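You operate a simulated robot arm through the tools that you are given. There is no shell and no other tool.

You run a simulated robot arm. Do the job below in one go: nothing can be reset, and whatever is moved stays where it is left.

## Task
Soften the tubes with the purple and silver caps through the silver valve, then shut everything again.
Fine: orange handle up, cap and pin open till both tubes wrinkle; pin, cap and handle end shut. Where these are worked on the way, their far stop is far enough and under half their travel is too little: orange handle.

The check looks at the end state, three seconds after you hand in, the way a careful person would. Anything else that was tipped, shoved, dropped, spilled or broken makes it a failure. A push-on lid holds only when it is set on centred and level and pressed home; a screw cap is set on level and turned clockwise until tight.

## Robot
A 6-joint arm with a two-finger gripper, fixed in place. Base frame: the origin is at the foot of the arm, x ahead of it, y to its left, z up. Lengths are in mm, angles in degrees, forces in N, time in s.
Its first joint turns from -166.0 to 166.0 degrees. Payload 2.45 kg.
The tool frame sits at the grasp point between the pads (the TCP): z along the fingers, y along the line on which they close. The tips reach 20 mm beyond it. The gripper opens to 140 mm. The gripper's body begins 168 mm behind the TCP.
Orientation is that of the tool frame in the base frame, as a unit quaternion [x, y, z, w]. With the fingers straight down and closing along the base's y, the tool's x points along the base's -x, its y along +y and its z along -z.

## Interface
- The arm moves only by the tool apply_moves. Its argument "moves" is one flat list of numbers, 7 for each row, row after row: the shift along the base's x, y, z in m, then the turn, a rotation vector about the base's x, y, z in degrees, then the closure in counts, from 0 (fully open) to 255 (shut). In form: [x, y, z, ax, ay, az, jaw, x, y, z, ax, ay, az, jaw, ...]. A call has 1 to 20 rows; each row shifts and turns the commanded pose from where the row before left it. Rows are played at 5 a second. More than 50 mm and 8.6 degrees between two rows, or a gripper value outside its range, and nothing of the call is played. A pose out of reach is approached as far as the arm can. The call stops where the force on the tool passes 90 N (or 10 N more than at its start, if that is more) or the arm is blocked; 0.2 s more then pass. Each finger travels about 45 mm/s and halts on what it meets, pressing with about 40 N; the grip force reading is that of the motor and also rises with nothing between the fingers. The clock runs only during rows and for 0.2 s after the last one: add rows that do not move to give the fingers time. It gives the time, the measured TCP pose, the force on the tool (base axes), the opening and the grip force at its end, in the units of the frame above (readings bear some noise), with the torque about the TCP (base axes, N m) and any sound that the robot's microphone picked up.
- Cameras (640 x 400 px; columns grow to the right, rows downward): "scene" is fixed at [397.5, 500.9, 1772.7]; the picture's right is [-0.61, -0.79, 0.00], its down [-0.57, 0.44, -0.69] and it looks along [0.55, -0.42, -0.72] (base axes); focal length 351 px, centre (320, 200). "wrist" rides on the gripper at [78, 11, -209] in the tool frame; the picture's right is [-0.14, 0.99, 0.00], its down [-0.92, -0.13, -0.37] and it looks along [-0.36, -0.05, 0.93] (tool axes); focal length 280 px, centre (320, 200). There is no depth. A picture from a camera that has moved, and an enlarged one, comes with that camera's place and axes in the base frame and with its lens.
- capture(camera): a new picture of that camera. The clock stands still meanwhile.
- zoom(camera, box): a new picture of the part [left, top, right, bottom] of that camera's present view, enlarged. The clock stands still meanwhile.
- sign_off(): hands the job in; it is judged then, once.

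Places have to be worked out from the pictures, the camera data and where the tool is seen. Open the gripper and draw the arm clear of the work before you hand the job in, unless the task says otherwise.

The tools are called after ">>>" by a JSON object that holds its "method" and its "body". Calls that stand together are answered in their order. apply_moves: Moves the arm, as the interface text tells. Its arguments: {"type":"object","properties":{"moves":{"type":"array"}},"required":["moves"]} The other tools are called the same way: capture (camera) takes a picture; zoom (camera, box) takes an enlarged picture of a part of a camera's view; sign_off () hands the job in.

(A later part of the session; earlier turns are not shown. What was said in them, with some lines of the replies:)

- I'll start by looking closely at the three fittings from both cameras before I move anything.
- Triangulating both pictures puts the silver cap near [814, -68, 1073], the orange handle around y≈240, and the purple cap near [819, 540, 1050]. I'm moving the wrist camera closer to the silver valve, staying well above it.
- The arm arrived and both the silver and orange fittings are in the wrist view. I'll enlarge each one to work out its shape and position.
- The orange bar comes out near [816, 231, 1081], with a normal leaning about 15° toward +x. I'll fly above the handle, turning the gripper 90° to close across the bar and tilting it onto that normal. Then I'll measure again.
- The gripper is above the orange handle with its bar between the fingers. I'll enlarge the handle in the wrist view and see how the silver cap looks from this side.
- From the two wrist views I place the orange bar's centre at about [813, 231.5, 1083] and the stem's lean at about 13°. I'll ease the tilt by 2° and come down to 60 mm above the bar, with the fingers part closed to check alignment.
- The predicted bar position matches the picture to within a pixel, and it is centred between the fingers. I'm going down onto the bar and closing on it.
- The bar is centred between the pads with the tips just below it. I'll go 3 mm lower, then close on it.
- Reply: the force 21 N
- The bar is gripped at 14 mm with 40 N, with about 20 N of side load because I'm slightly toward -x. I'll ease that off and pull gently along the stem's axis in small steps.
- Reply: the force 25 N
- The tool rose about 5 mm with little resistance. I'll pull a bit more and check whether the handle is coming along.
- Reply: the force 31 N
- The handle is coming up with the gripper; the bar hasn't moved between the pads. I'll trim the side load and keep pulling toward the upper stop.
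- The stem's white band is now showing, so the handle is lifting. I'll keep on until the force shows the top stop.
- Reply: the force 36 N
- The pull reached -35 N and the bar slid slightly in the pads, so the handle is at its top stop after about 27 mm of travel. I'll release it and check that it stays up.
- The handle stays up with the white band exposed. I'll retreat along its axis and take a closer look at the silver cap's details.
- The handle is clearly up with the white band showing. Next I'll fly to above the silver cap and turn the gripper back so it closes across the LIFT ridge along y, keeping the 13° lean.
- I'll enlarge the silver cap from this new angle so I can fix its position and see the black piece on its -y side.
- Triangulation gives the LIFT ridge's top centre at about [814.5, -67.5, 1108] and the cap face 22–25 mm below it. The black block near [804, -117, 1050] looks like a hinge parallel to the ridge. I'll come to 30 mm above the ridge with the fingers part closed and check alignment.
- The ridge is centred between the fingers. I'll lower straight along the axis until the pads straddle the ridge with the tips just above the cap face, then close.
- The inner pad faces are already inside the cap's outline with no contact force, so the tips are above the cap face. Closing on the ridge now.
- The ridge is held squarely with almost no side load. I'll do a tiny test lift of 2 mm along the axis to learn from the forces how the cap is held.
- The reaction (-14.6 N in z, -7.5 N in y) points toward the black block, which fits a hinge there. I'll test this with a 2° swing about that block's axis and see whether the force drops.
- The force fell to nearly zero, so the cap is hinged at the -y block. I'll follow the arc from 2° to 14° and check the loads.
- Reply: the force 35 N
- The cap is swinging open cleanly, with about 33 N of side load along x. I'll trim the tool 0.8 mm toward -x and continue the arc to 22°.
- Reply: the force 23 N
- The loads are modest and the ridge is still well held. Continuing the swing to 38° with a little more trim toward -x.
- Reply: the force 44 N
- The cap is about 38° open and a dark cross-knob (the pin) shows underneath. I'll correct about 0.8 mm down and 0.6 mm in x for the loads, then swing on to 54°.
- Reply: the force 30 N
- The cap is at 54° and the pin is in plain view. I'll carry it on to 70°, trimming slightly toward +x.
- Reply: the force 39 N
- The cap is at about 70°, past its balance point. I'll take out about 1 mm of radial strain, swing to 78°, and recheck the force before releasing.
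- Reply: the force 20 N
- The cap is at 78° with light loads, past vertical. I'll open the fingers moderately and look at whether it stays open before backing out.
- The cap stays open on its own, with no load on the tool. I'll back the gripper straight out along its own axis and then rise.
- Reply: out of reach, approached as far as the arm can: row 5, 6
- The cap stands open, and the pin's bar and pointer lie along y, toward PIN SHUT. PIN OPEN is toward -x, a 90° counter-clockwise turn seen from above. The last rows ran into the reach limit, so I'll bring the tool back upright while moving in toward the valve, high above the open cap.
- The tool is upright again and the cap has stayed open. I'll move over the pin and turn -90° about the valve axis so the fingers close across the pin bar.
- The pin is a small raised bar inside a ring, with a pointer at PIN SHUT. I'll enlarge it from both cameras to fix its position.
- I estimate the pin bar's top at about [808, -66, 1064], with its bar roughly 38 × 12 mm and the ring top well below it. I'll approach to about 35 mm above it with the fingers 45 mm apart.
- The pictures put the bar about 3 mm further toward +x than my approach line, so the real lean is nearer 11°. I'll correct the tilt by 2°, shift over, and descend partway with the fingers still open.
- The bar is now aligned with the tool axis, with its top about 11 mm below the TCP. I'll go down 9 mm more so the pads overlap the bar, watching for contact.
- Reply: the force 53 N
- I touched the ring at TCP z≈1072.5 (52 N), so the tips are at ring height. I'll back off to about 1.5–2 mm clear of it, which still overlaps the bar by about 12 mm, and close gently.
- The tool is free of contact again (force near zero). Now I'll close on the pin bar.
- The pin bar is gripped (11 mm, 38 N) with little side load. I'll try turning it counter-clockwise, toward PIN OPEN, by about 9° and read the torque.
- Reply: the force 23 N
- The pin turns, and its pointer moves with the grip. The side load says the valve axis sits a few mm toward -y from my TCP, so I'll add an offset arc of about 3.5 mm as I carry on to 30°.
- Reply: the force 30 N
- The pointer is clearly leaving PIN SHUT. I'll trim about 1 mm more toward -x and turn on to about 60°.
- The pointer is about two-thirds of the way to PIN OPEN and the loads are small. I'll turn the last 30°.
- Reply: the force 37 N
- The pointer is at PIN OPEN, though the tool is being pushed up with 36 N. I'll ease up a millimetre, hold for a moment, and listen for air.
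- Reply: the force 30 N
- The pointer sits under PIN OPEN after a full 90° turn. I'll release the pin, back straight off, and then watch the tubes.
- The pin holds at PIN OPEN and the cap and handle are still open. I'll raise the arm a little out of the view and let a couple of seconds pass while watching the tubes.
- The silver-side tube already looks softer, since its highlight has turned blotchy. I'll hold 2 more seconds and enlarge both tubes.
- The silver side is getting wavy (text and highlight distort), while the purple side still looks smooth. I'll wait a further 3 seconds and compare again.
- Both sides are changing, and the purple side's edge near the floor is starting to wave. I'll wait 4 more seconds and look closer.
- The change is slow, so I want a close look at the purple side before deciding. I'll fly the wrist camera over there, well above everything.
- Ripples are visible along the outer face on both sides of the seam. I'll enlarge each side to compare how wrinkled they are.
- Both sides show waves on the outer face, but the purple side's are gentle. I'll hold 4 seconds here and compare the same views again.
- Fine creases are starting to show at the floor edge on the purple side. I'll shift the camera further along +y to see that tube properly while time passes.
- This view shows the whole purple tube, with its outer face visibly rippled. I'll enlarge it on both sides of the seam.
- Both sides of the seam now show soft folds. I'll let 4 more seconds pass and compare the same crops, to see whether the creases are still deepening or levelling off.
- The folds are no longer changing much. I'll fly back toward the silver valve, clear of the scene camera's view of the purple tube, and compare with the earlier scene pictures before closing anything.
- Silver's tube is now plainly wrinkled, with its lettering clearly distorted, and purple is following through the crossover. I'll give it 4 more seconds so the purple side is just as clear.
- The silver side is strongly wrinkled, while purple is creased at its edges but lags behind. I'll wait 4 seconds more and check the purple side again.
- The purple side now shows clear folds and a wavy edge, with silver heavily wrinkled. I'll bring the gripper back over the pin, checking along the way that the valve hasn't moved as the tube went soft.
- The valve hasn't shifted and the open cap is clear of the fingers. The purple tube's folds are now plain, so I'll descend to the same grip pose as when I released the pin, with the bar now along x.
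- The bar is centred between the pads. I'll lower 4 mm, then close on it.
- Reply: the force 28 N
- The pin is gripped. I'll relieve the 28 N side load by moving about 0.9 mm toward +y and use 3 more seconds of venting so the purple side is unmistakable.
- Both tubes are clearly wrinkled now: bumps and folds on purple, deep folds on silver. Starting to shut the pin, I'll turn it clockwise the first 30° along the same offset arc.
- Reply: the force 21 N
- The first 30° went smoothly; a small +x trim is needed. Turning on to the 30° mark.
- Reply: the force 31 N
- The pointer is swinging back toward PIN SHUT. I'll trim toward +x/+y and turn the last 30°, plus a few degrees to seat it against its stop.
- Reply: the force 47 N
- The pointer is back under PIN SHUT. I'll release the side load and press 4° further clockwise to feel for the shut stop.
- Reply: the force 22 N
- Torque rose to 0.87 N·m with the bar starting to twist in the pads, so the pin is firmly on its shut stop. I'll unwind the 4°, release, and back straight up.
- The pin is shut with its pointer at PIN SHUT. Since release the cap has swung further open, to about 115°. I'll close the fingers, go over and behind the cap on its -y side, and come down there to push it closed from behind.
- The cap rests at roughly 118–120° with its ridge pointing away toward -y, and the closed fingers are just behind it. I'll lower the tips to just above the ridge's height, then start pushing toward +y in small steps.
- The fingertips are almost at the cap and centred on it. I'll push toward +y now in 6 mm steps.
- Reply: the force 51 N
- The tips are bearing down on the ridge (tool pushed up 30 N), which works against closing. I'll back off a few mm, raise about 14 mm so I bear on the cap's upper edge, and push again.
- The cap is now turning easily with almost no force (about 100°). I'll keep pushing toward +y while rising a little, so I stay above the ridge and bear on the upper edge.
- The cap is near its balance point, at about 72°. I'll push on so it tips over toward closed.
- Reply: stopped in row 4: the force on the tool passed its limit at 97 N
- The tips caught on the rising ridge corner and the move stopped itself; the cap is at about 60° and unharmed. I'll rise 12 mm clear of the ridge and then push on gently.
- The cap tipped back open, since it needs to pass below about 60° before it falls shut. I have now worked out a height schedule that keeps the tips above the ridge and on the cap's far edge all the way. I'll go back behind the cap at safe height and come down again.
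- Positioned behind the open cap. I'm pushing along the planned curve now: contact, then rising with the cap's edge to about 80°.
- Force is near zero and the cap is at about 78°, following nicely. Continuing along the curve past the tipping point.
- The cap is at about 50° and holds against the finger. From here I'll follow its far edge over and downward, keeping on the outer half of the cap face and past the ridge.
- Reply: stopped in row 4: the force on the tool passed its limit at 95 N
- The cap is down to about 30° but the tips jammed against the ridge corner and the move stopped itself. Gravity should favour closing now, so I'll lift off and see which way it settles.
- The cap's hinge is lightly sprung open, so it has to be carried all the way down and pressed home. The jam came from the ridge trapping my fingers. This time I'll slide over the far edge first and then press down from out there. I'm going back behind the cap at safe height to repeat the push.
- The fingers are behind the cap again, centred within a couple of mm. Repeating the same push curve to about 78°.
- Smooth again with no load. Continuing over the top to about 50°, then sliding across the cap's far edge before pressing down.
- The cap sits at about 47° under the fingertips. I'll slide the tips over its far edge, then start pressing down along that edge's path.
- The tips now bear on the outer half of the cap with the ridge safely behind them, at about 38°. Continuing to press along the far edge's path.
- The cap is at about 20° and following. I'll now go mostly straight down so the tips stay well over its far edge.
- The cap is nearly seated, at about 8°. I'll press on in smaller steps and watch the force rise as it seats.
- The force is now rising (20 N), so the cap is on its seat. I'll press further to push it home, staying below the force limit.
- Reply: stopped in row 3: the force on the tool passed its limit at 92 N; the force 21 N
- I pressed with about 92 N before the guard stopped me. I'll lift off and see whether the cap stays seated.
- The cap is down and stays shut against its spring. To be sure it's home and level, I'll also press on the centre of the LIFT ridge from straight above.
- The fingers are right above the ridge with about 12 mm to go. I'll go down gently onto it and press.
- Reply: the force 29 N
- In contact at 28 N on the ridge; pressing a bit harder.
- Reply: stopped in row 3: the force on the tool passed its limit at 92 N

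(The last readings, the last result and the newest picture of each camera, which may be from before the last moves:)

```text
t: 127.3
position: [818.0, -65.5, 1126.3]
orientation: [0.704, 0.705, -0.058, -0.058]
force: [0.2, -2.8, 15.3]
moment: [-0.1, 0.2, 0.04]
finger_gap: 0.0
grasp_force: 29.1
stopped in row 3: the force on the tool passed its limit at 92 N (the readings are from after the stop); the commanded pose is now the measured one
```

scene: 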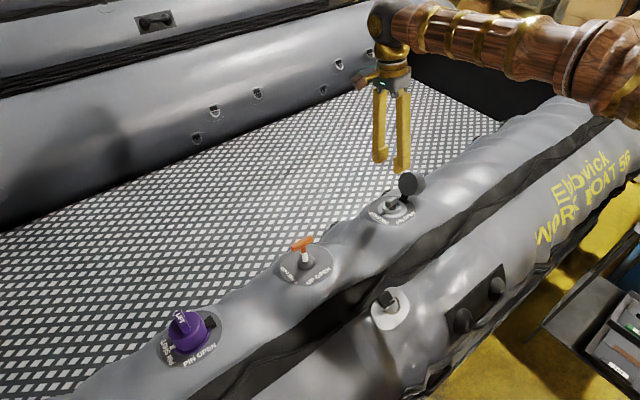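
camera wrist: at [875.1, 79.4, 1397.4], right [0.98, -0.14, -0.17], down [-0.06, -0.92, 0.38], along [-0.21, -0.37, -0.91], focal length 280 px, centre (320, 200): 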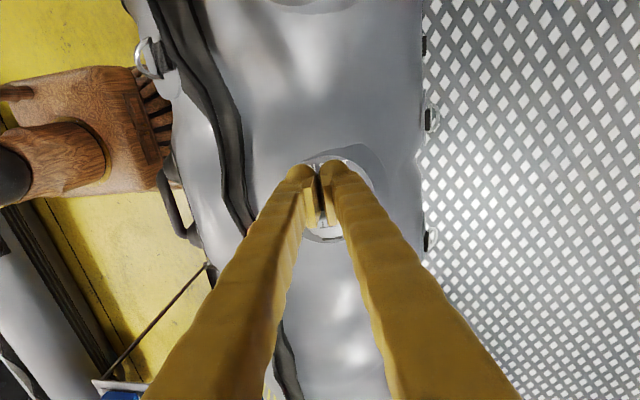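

No further give at 92 N, so the cap is fully seated. I'll lift off, restore the 2° of tilt lost in the presses, and fly over to the orange handle with the fingers closed to push it down.

>>> {"method": "apply_moves", "body": {"moves": [0.001, 0, 0.005, 0, 0, 0, 255, 0.004, 0, 0.025, 0, 0, 0, 255, 0.006, 0, 0.035, 0, 0, 0, 255, 0.001, 0.042, 0, 0, 0, 0, 255, 0.001, 0.042, 0, 0, 2, 0, 255, 0.001, 0.042, 0, 0, 0, 0, 255, 0.001, 0.042, 0, 0, 0, 0, 255, 0.001, 0.043, 0, 0, 0, 0, 255, 0.001, 0.043, 0, 0, 0, 0, 255, 0.001, 0.042, 0, 0, 0, 0, 255, 0, 0, 0, 0, 0, 0, 255]}}

>>> {"method": "capture", "body": {"camera": "wrist"}}

>>> {"method": "zoom", "body": {"camera": "scene", "box": [360, 170, 430, 235]}}

>>> {"method": "capture", "body": {"camera": "scene"}}

```text
t: 129.7
position: [834.5, 228.3, 1191.0]
orientation: [0.703, 0.704, -0.071, -0.071]
force: [-0.5, -0.2, 0.0]
moment: [-0.02, -0.01, -0.01]
finger_gap: 0.2
grasp_force: 28.7
```

```text
taken
camera wrist: at [884.9, 307.1, 1393.6], right [0.97, -0.14, -0.2], down [-0.05, -0.92, 0.39], along [-0.23, -0.37, -0.9], focal length 280 px, centre (320, 200)
```

wrist: 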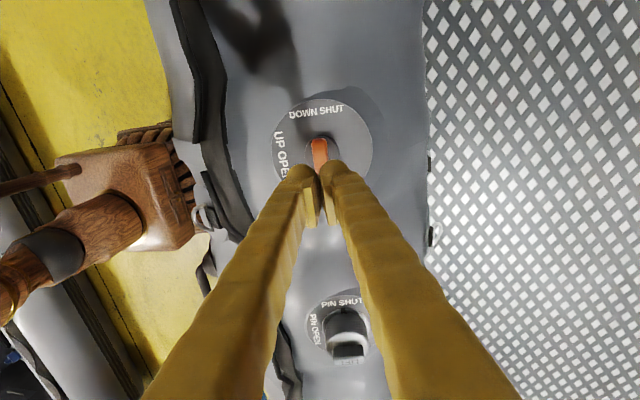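

```text
6.15 times, centred on (395, 202) of scene
camera zoom: at [397.5, 500.9, 1772.7], right [-0.61, -0.79, 0.0], down [-0.57, 0.44, -0.69], along [0.55, -0.42, -0.72], focal length 2159 px, centre (-142, 185)
```

zoom: 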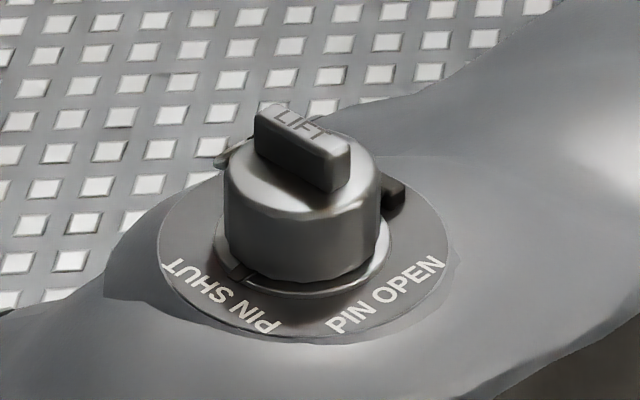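

```text
taken
```

scene: 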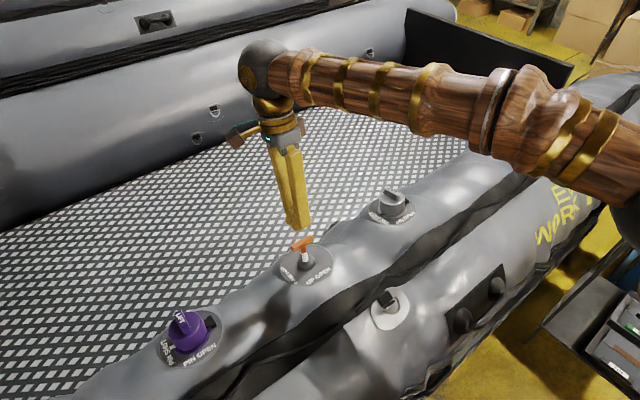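

The silver cap matches its original closed look, and both tubes remain wrinkled. The fingers are lined up above the raised orange bar. I'll descend to just above it and check.

>>> {"method": "apply_moves", "body": {"moves": [-0.0045, 0.003, -0.023, 0, 0, 0, 255, -0.0045, 0, -0.022, 0, 0, 0, 255, 0, 0, 0, 0, 0, 0, 255]}}

>>> {"method": "zoom", "body": {"camera": "wrist", "box": [230, 90, 410, 270]}}

>>> {"method": "zoom", "body": {"camera": "scene", "box": [255, 180, 355, 290]}}

```text
t: 130.5
position: [825.8, 231.2, 1144.8]
orientation: [0.702, 0.705, -0.07, -0.071]
force: [0.4, 0.9, -0.6]
moment: [0.0, 0.03, -0.02]
finger_gap: 0.0
grasp_force: 29.5
```

```text
2.22 times, centred on (320, 180) of wrist
camera zoom: at [876.4, 310.8, 1347.9], right [0.97, -0.14, -0.2], down [-0.05, -0.92, 0.39], along [-0.23, -0.37, -0.9], focal length 623 px, centre (320, 244)
```

zoom: 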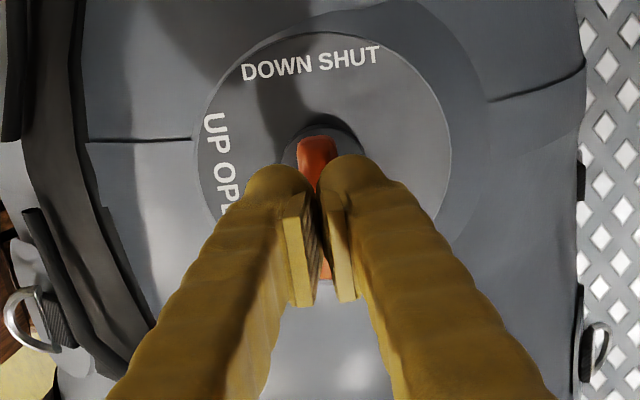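

```text
3.64 times, centred on (305, 235) of scene
camera zoom: at [397.5, 500.9, 1772.7], right [-0.61, -0.79, 0.0], down [-0.57, 0.44, -0.69], along [0.55, -0.42, -0.72], focal length 1276 px, centre (374, 73)
```

zoom: 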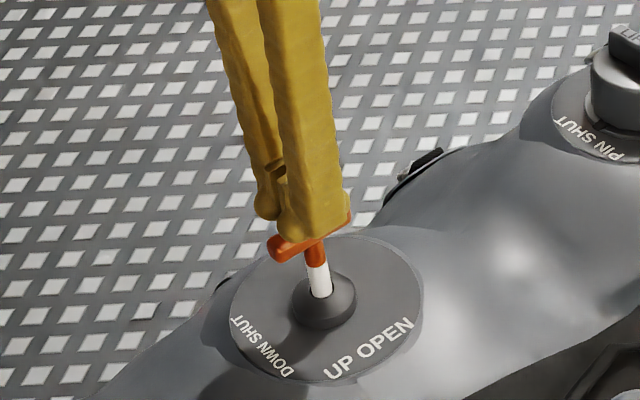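

The closed fingertips are centred just above the bar. Pushing straight down along the stem in 3 mm steps.

>>> {"method": "apply_moves", "body": {"moves": [-0.0006, 0, -0.003, 0, 0, 0, 255, -0.0006, 0, -0.003, 0, 0, 0, 255, -0.0006, 0, -0.003, 0, 0, 0, 255, -0.0006, 0, -0.003, 0, 0, 0, 255, -0.0006, 0, -0.003, 0, 0, 0, 255]}}

>>> {"method": "zoom", "body": {"camera": "scene", "box": [255, 180, 355, 290]}}

```text
t: 131.7
position: [824.4, 232.5, 1129.9]
orientation: [0.703, 0.704, -0.071, -0.07]
force: [0.3, 0.1, -0.4]
moment: [0.01, 0.0, 0.0]
finger_gap: 0.1
grasp_force: 29.0
```

```text
3.64 times, centred on (305, 235) of scene
camera zoom: at [397.5, 500.9, 1772.7], right [-0.61, -0.79, 0.0], down [-0.57, 0.44, -0.69], along [0.55, -0.42, -0.72], focal length 1276 px, centre (374, 73)
```

zoom: 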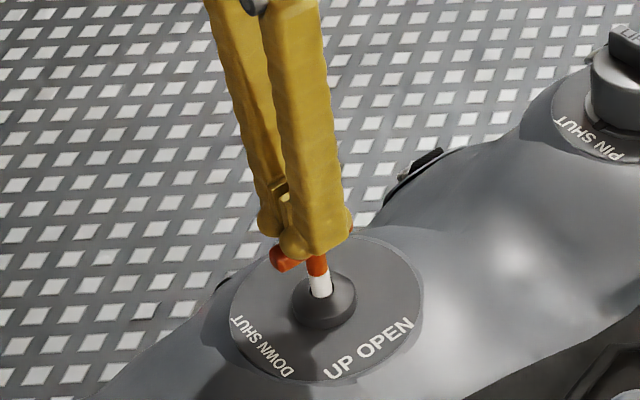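

The handle is going down with it, with hardly any resistance. Continuing to the bottom stop.

>>> {"method": "apply_moves", "body": {"moves": [-0.0006, 0, -0.003, 0, 0, 0, 255, -0.0006, 0, -0.003, 0, 0, 0, 255, -0.0006, 0, -0.003, 0, 0, 0, 255, -0.0006, 0, -0.003, 0, 0, 0, 255, -0.0006, 0, -0.003, 0, 0, 0, 255]}}

>>> {"method": "zoom", "body": {"camera": "scene", "box": [255, 180, 355, 290]}}

```text
t: 132.9
position: [821.4, 233.9, 1115.1]
orientation: [0.703, 0.704, -0.071, -0.071]
force: [0.0, 0.4, 0.3]
moment: [0.02, -0.01, -0.02]
finger_gap: 0.1
grasp_force: 28.6
```

```text
3.64 times, centred on (305, 235) of scene
camera zoom: at [397.5, 500.9, 1772.7], right [-0.61, -0.79, 0.0], down [-0.57, 0.44, -0.69], along [0.55, -0.42, -0.72], focal length 1276 px, centre (374, 73)
```

zoom: 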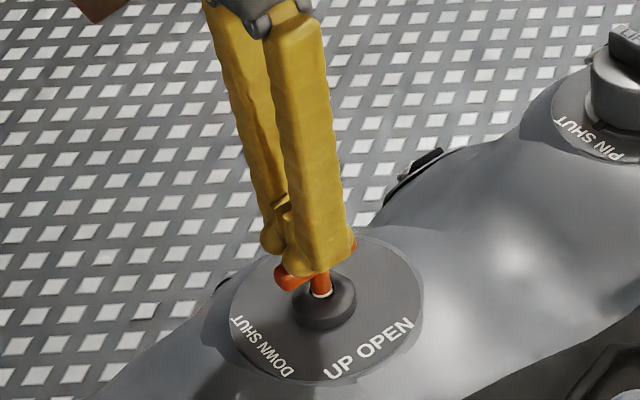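

The white band has just about vanished into the collar, as it was at the start. I'll press the last bit until I feel the stop.

>>> {"method": "apply_moves", "body": {"moves": [-0.0005, 0, -0.0025, 0, 0, 0, 255, -0.0005, 0, -0.0025, 0, 0, 0, 255, -0.0004, 0, -0.002, 0, 0, 0, 255, -0.0004, 0, -0.002, 0, 0, 0, 255]}}

>>> {"method": "zoom", "body": {"camera": "scene", "box": [255, 180, 355, 290]}}

```text
t: 133.9
position: [821.3, 233.8, 1111.4]
orientation: [0.704, 0.704, -0.067, -0.068]
force: [-0.4, -3.5, 14.7]
moment: [-0.09, 0.21, 0.03]
finger_gap: 0.2
grasp_force: 29.4
stopped in row 4: the force on the tool passed its limit at 96 N (the readings are from after the stop); the commanded pose is now the measured one
```

```text
3.64 times, centred on (305, 235) of scene
camera zoom: at [397.5, 500.9, 1772.7], right [-0.61, -0.79, 0.0], down [-0.57, 0.44, -0.69], along [0.55, -0.42, -0.72], focal length 1276 px, centre (374, 73)
```

zoom: 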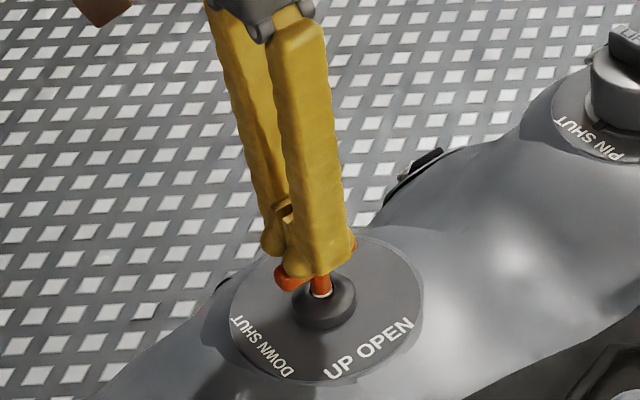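

The bottom stop is firm (96 N, at the height I predicted). I'll lift straight off, retreat clear of the boat, and open the gripper for a final inspection.

>>> {"method": "apply_moves", "body": {"moves": [0.0006, 0, 0.003, 0, 0, 0, 255, 0.002, 0, 0.012, 0, 0, 0, 255, 0.005, 0, 0.03, 0, 0, 0, 255, 0.004, 0, 0.045, 0, 0, 0, 255, 0, 0, 0.045, 0, 0, 0, 200, -0.02, -0.02, 0.04, 0, 0, 0, 100, -0.03, -0.02, 0.03, 0, 0, 0, 0, -0.035, -0.03, 0.01, 0, 0, 0, 0, -0.035, -0.03, 0.01, 0, 0, 0, 0, -0.035, -0.03, 0.01, 0, 0, 0, 0, -0.035, -0.03, 0.01, 0, 0, 0, 0, -0.035, -0.03, 0.01, 0, 0, 0, 0, 0, 0, 0, 0, 0, 0, 0]}}

>>> {"method": "capture", "body": {"camera": "scene"}}

>>> {"method": "capture", "body": {"camera": "wrist"}}

>>> {"method": "zoom", "body": {"camera": "scene", "box": [265, 230, 345, 295]}}

>>> {"method": "zoom", "body": {"camera": "scene", "box": [350, 170, 430, 240]}}

```text
t: 136.7
position: [607.7, 45.9, 1365.8]
orientation: [0.703, 0.705, -0.067, -0.069]
force: [0.3, -0.7, -0.1]
moment: [-0.02, 0.0, -0.02]
finger_gap: 140.0
grasp_force: 0.1
```

```text
taken
```

scene: 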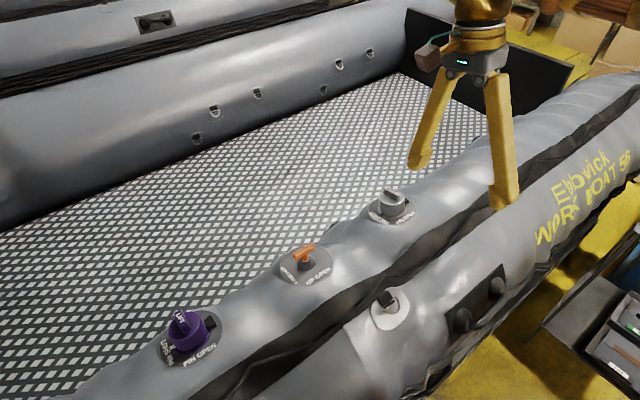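

```text
taken
camera wrist: at [657.4, 123.6, 1568.7], right [0.97, -0.14, -0.19], down [-0.05, -0.92, 0.38], along [-0.23, -0.36, -0.9], focal length 280 px, centre (320, 200)
```

wrist: 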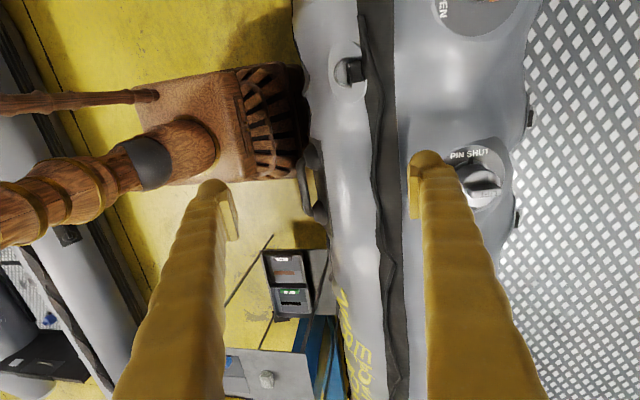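

```text
6.15 times, centred on (305, 262) of scene
camera zoom: at [397.5, 500.9, 1772.7], right [-0.61, -0.79, 0.0], down [-0.57, 0.44, -0.69], along [0.55, -0.42, -0.72], focal length 2159 px, centre (412, -185)
```

zoom: 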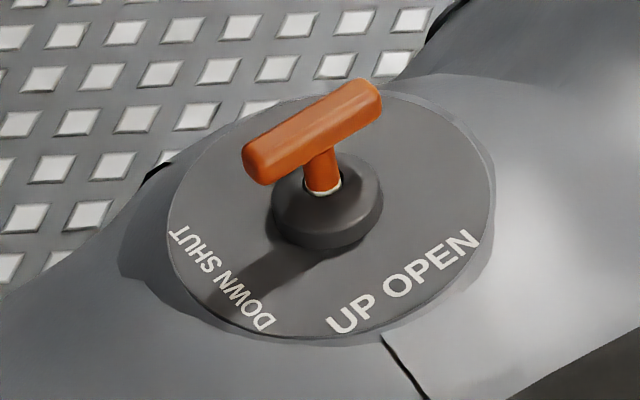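

```text
5.71 times, centred on (390, 205) of scene
camera zoom: at [397.5, 500.9, 1772.7], right [-0.61, -0.79, 0.0], down [-0.57, 0.44, -0.69], along [0.55, -0.42, -0.72], focal length 2005 px, centre (-80, 171)
```

zoom: 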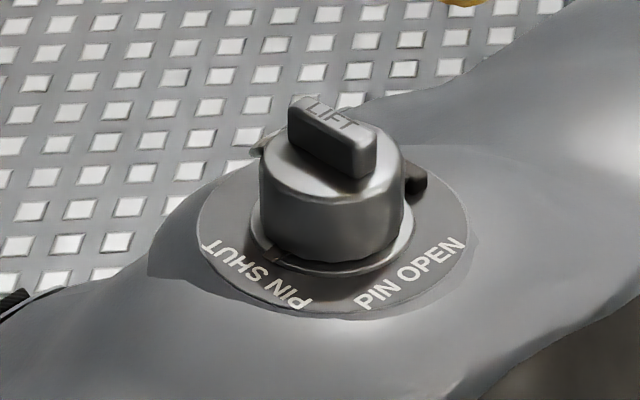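

The handle and cap match their starting pictures exactly. I'll take one last close look at the purple tube and the untouched far tube to confirm the wrinkles.

>>> {"method": "zoom", "body": {"camera": "scene", "box": [60, 230, 380, 400]}}

>>> {"method": "zoom", "body": {"camera": "scene", "box": [330, 60, 640, 260]}}

```text
2.00 times, centred on (220, 315) of scene
camera zoom: at [397.5, 500.9, 1772.7], right [-0.61, -0.79, 0.0], down [-0.57, 0.44, -0.69], along [0.55, -0.42, -0.72], focal length 702 px, centre (520, -30)
```

zoom: 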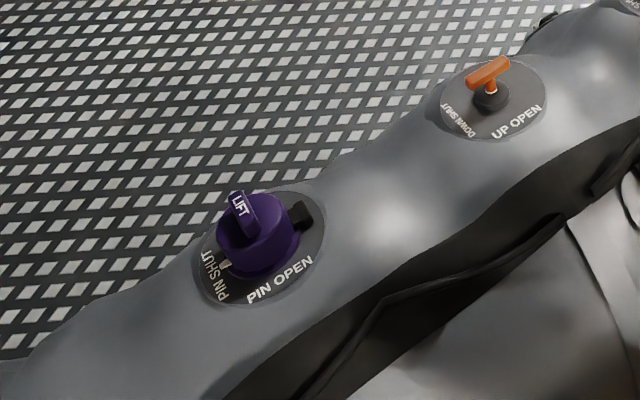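

```text
2.00 times, centred on (485, 160) of scene
camera zoom: at [397.5, 500.9, 1772.7], right [-0.61, -0.79, 0.0], down [-0.57, 0.44, -0.69], along [0.55, -0.42, -0.72], focal length 702 px, centre (-10, 280)
```

zoom: 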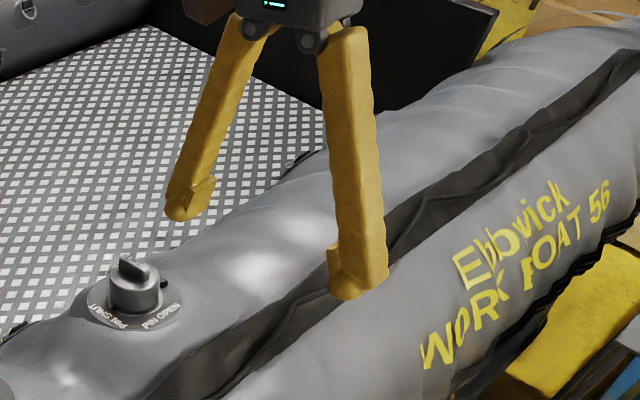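

Both tubes are plainly wrinkled. The pin is shut, the silver cap is pressed home, the orange handle is down, and the purple cap is untouched. The gripper is open and well clear of the boat, so I'm handing in.

>>> {"method": "sign_off", "body": {}}

```text
The job is handed in.
```

The purple- and silver-capped tubes are both softened and visibly wrinkled, and everything I opened is shut again. I've handed the job in, but I haven't seen the result of the check.

- **Orange handle:** I pulled it up to its top stop and left it there while the air vented. It is now pressed back down to its bottom stop, and the close-up matches the starting picture.
- **Silver pin:** I turned it the full 90° to PIN OPEN, then back to PIN SHUT until it met its stop.
- **Silver cap:** The hinge is sprung open, and my first two tries at pushing the cap shut didn't hold. The third did: I pressed it home with about 92 N at the far edge, then again on the ridge. It stays shut and looks as it did at the start.
- **Tubes:** I vented for about 50 s. The silver tube softened first and is the more heavily wrinkled. The purple tube lagged, but its folds are clear in the last picture.

The arm's force guard stopped it five times while pushing or pressing, at 92–97 N. Nothing looked moved or damaged in the pictures, and I didn't touch the purple cap. The gripper is open and clear of the boat.
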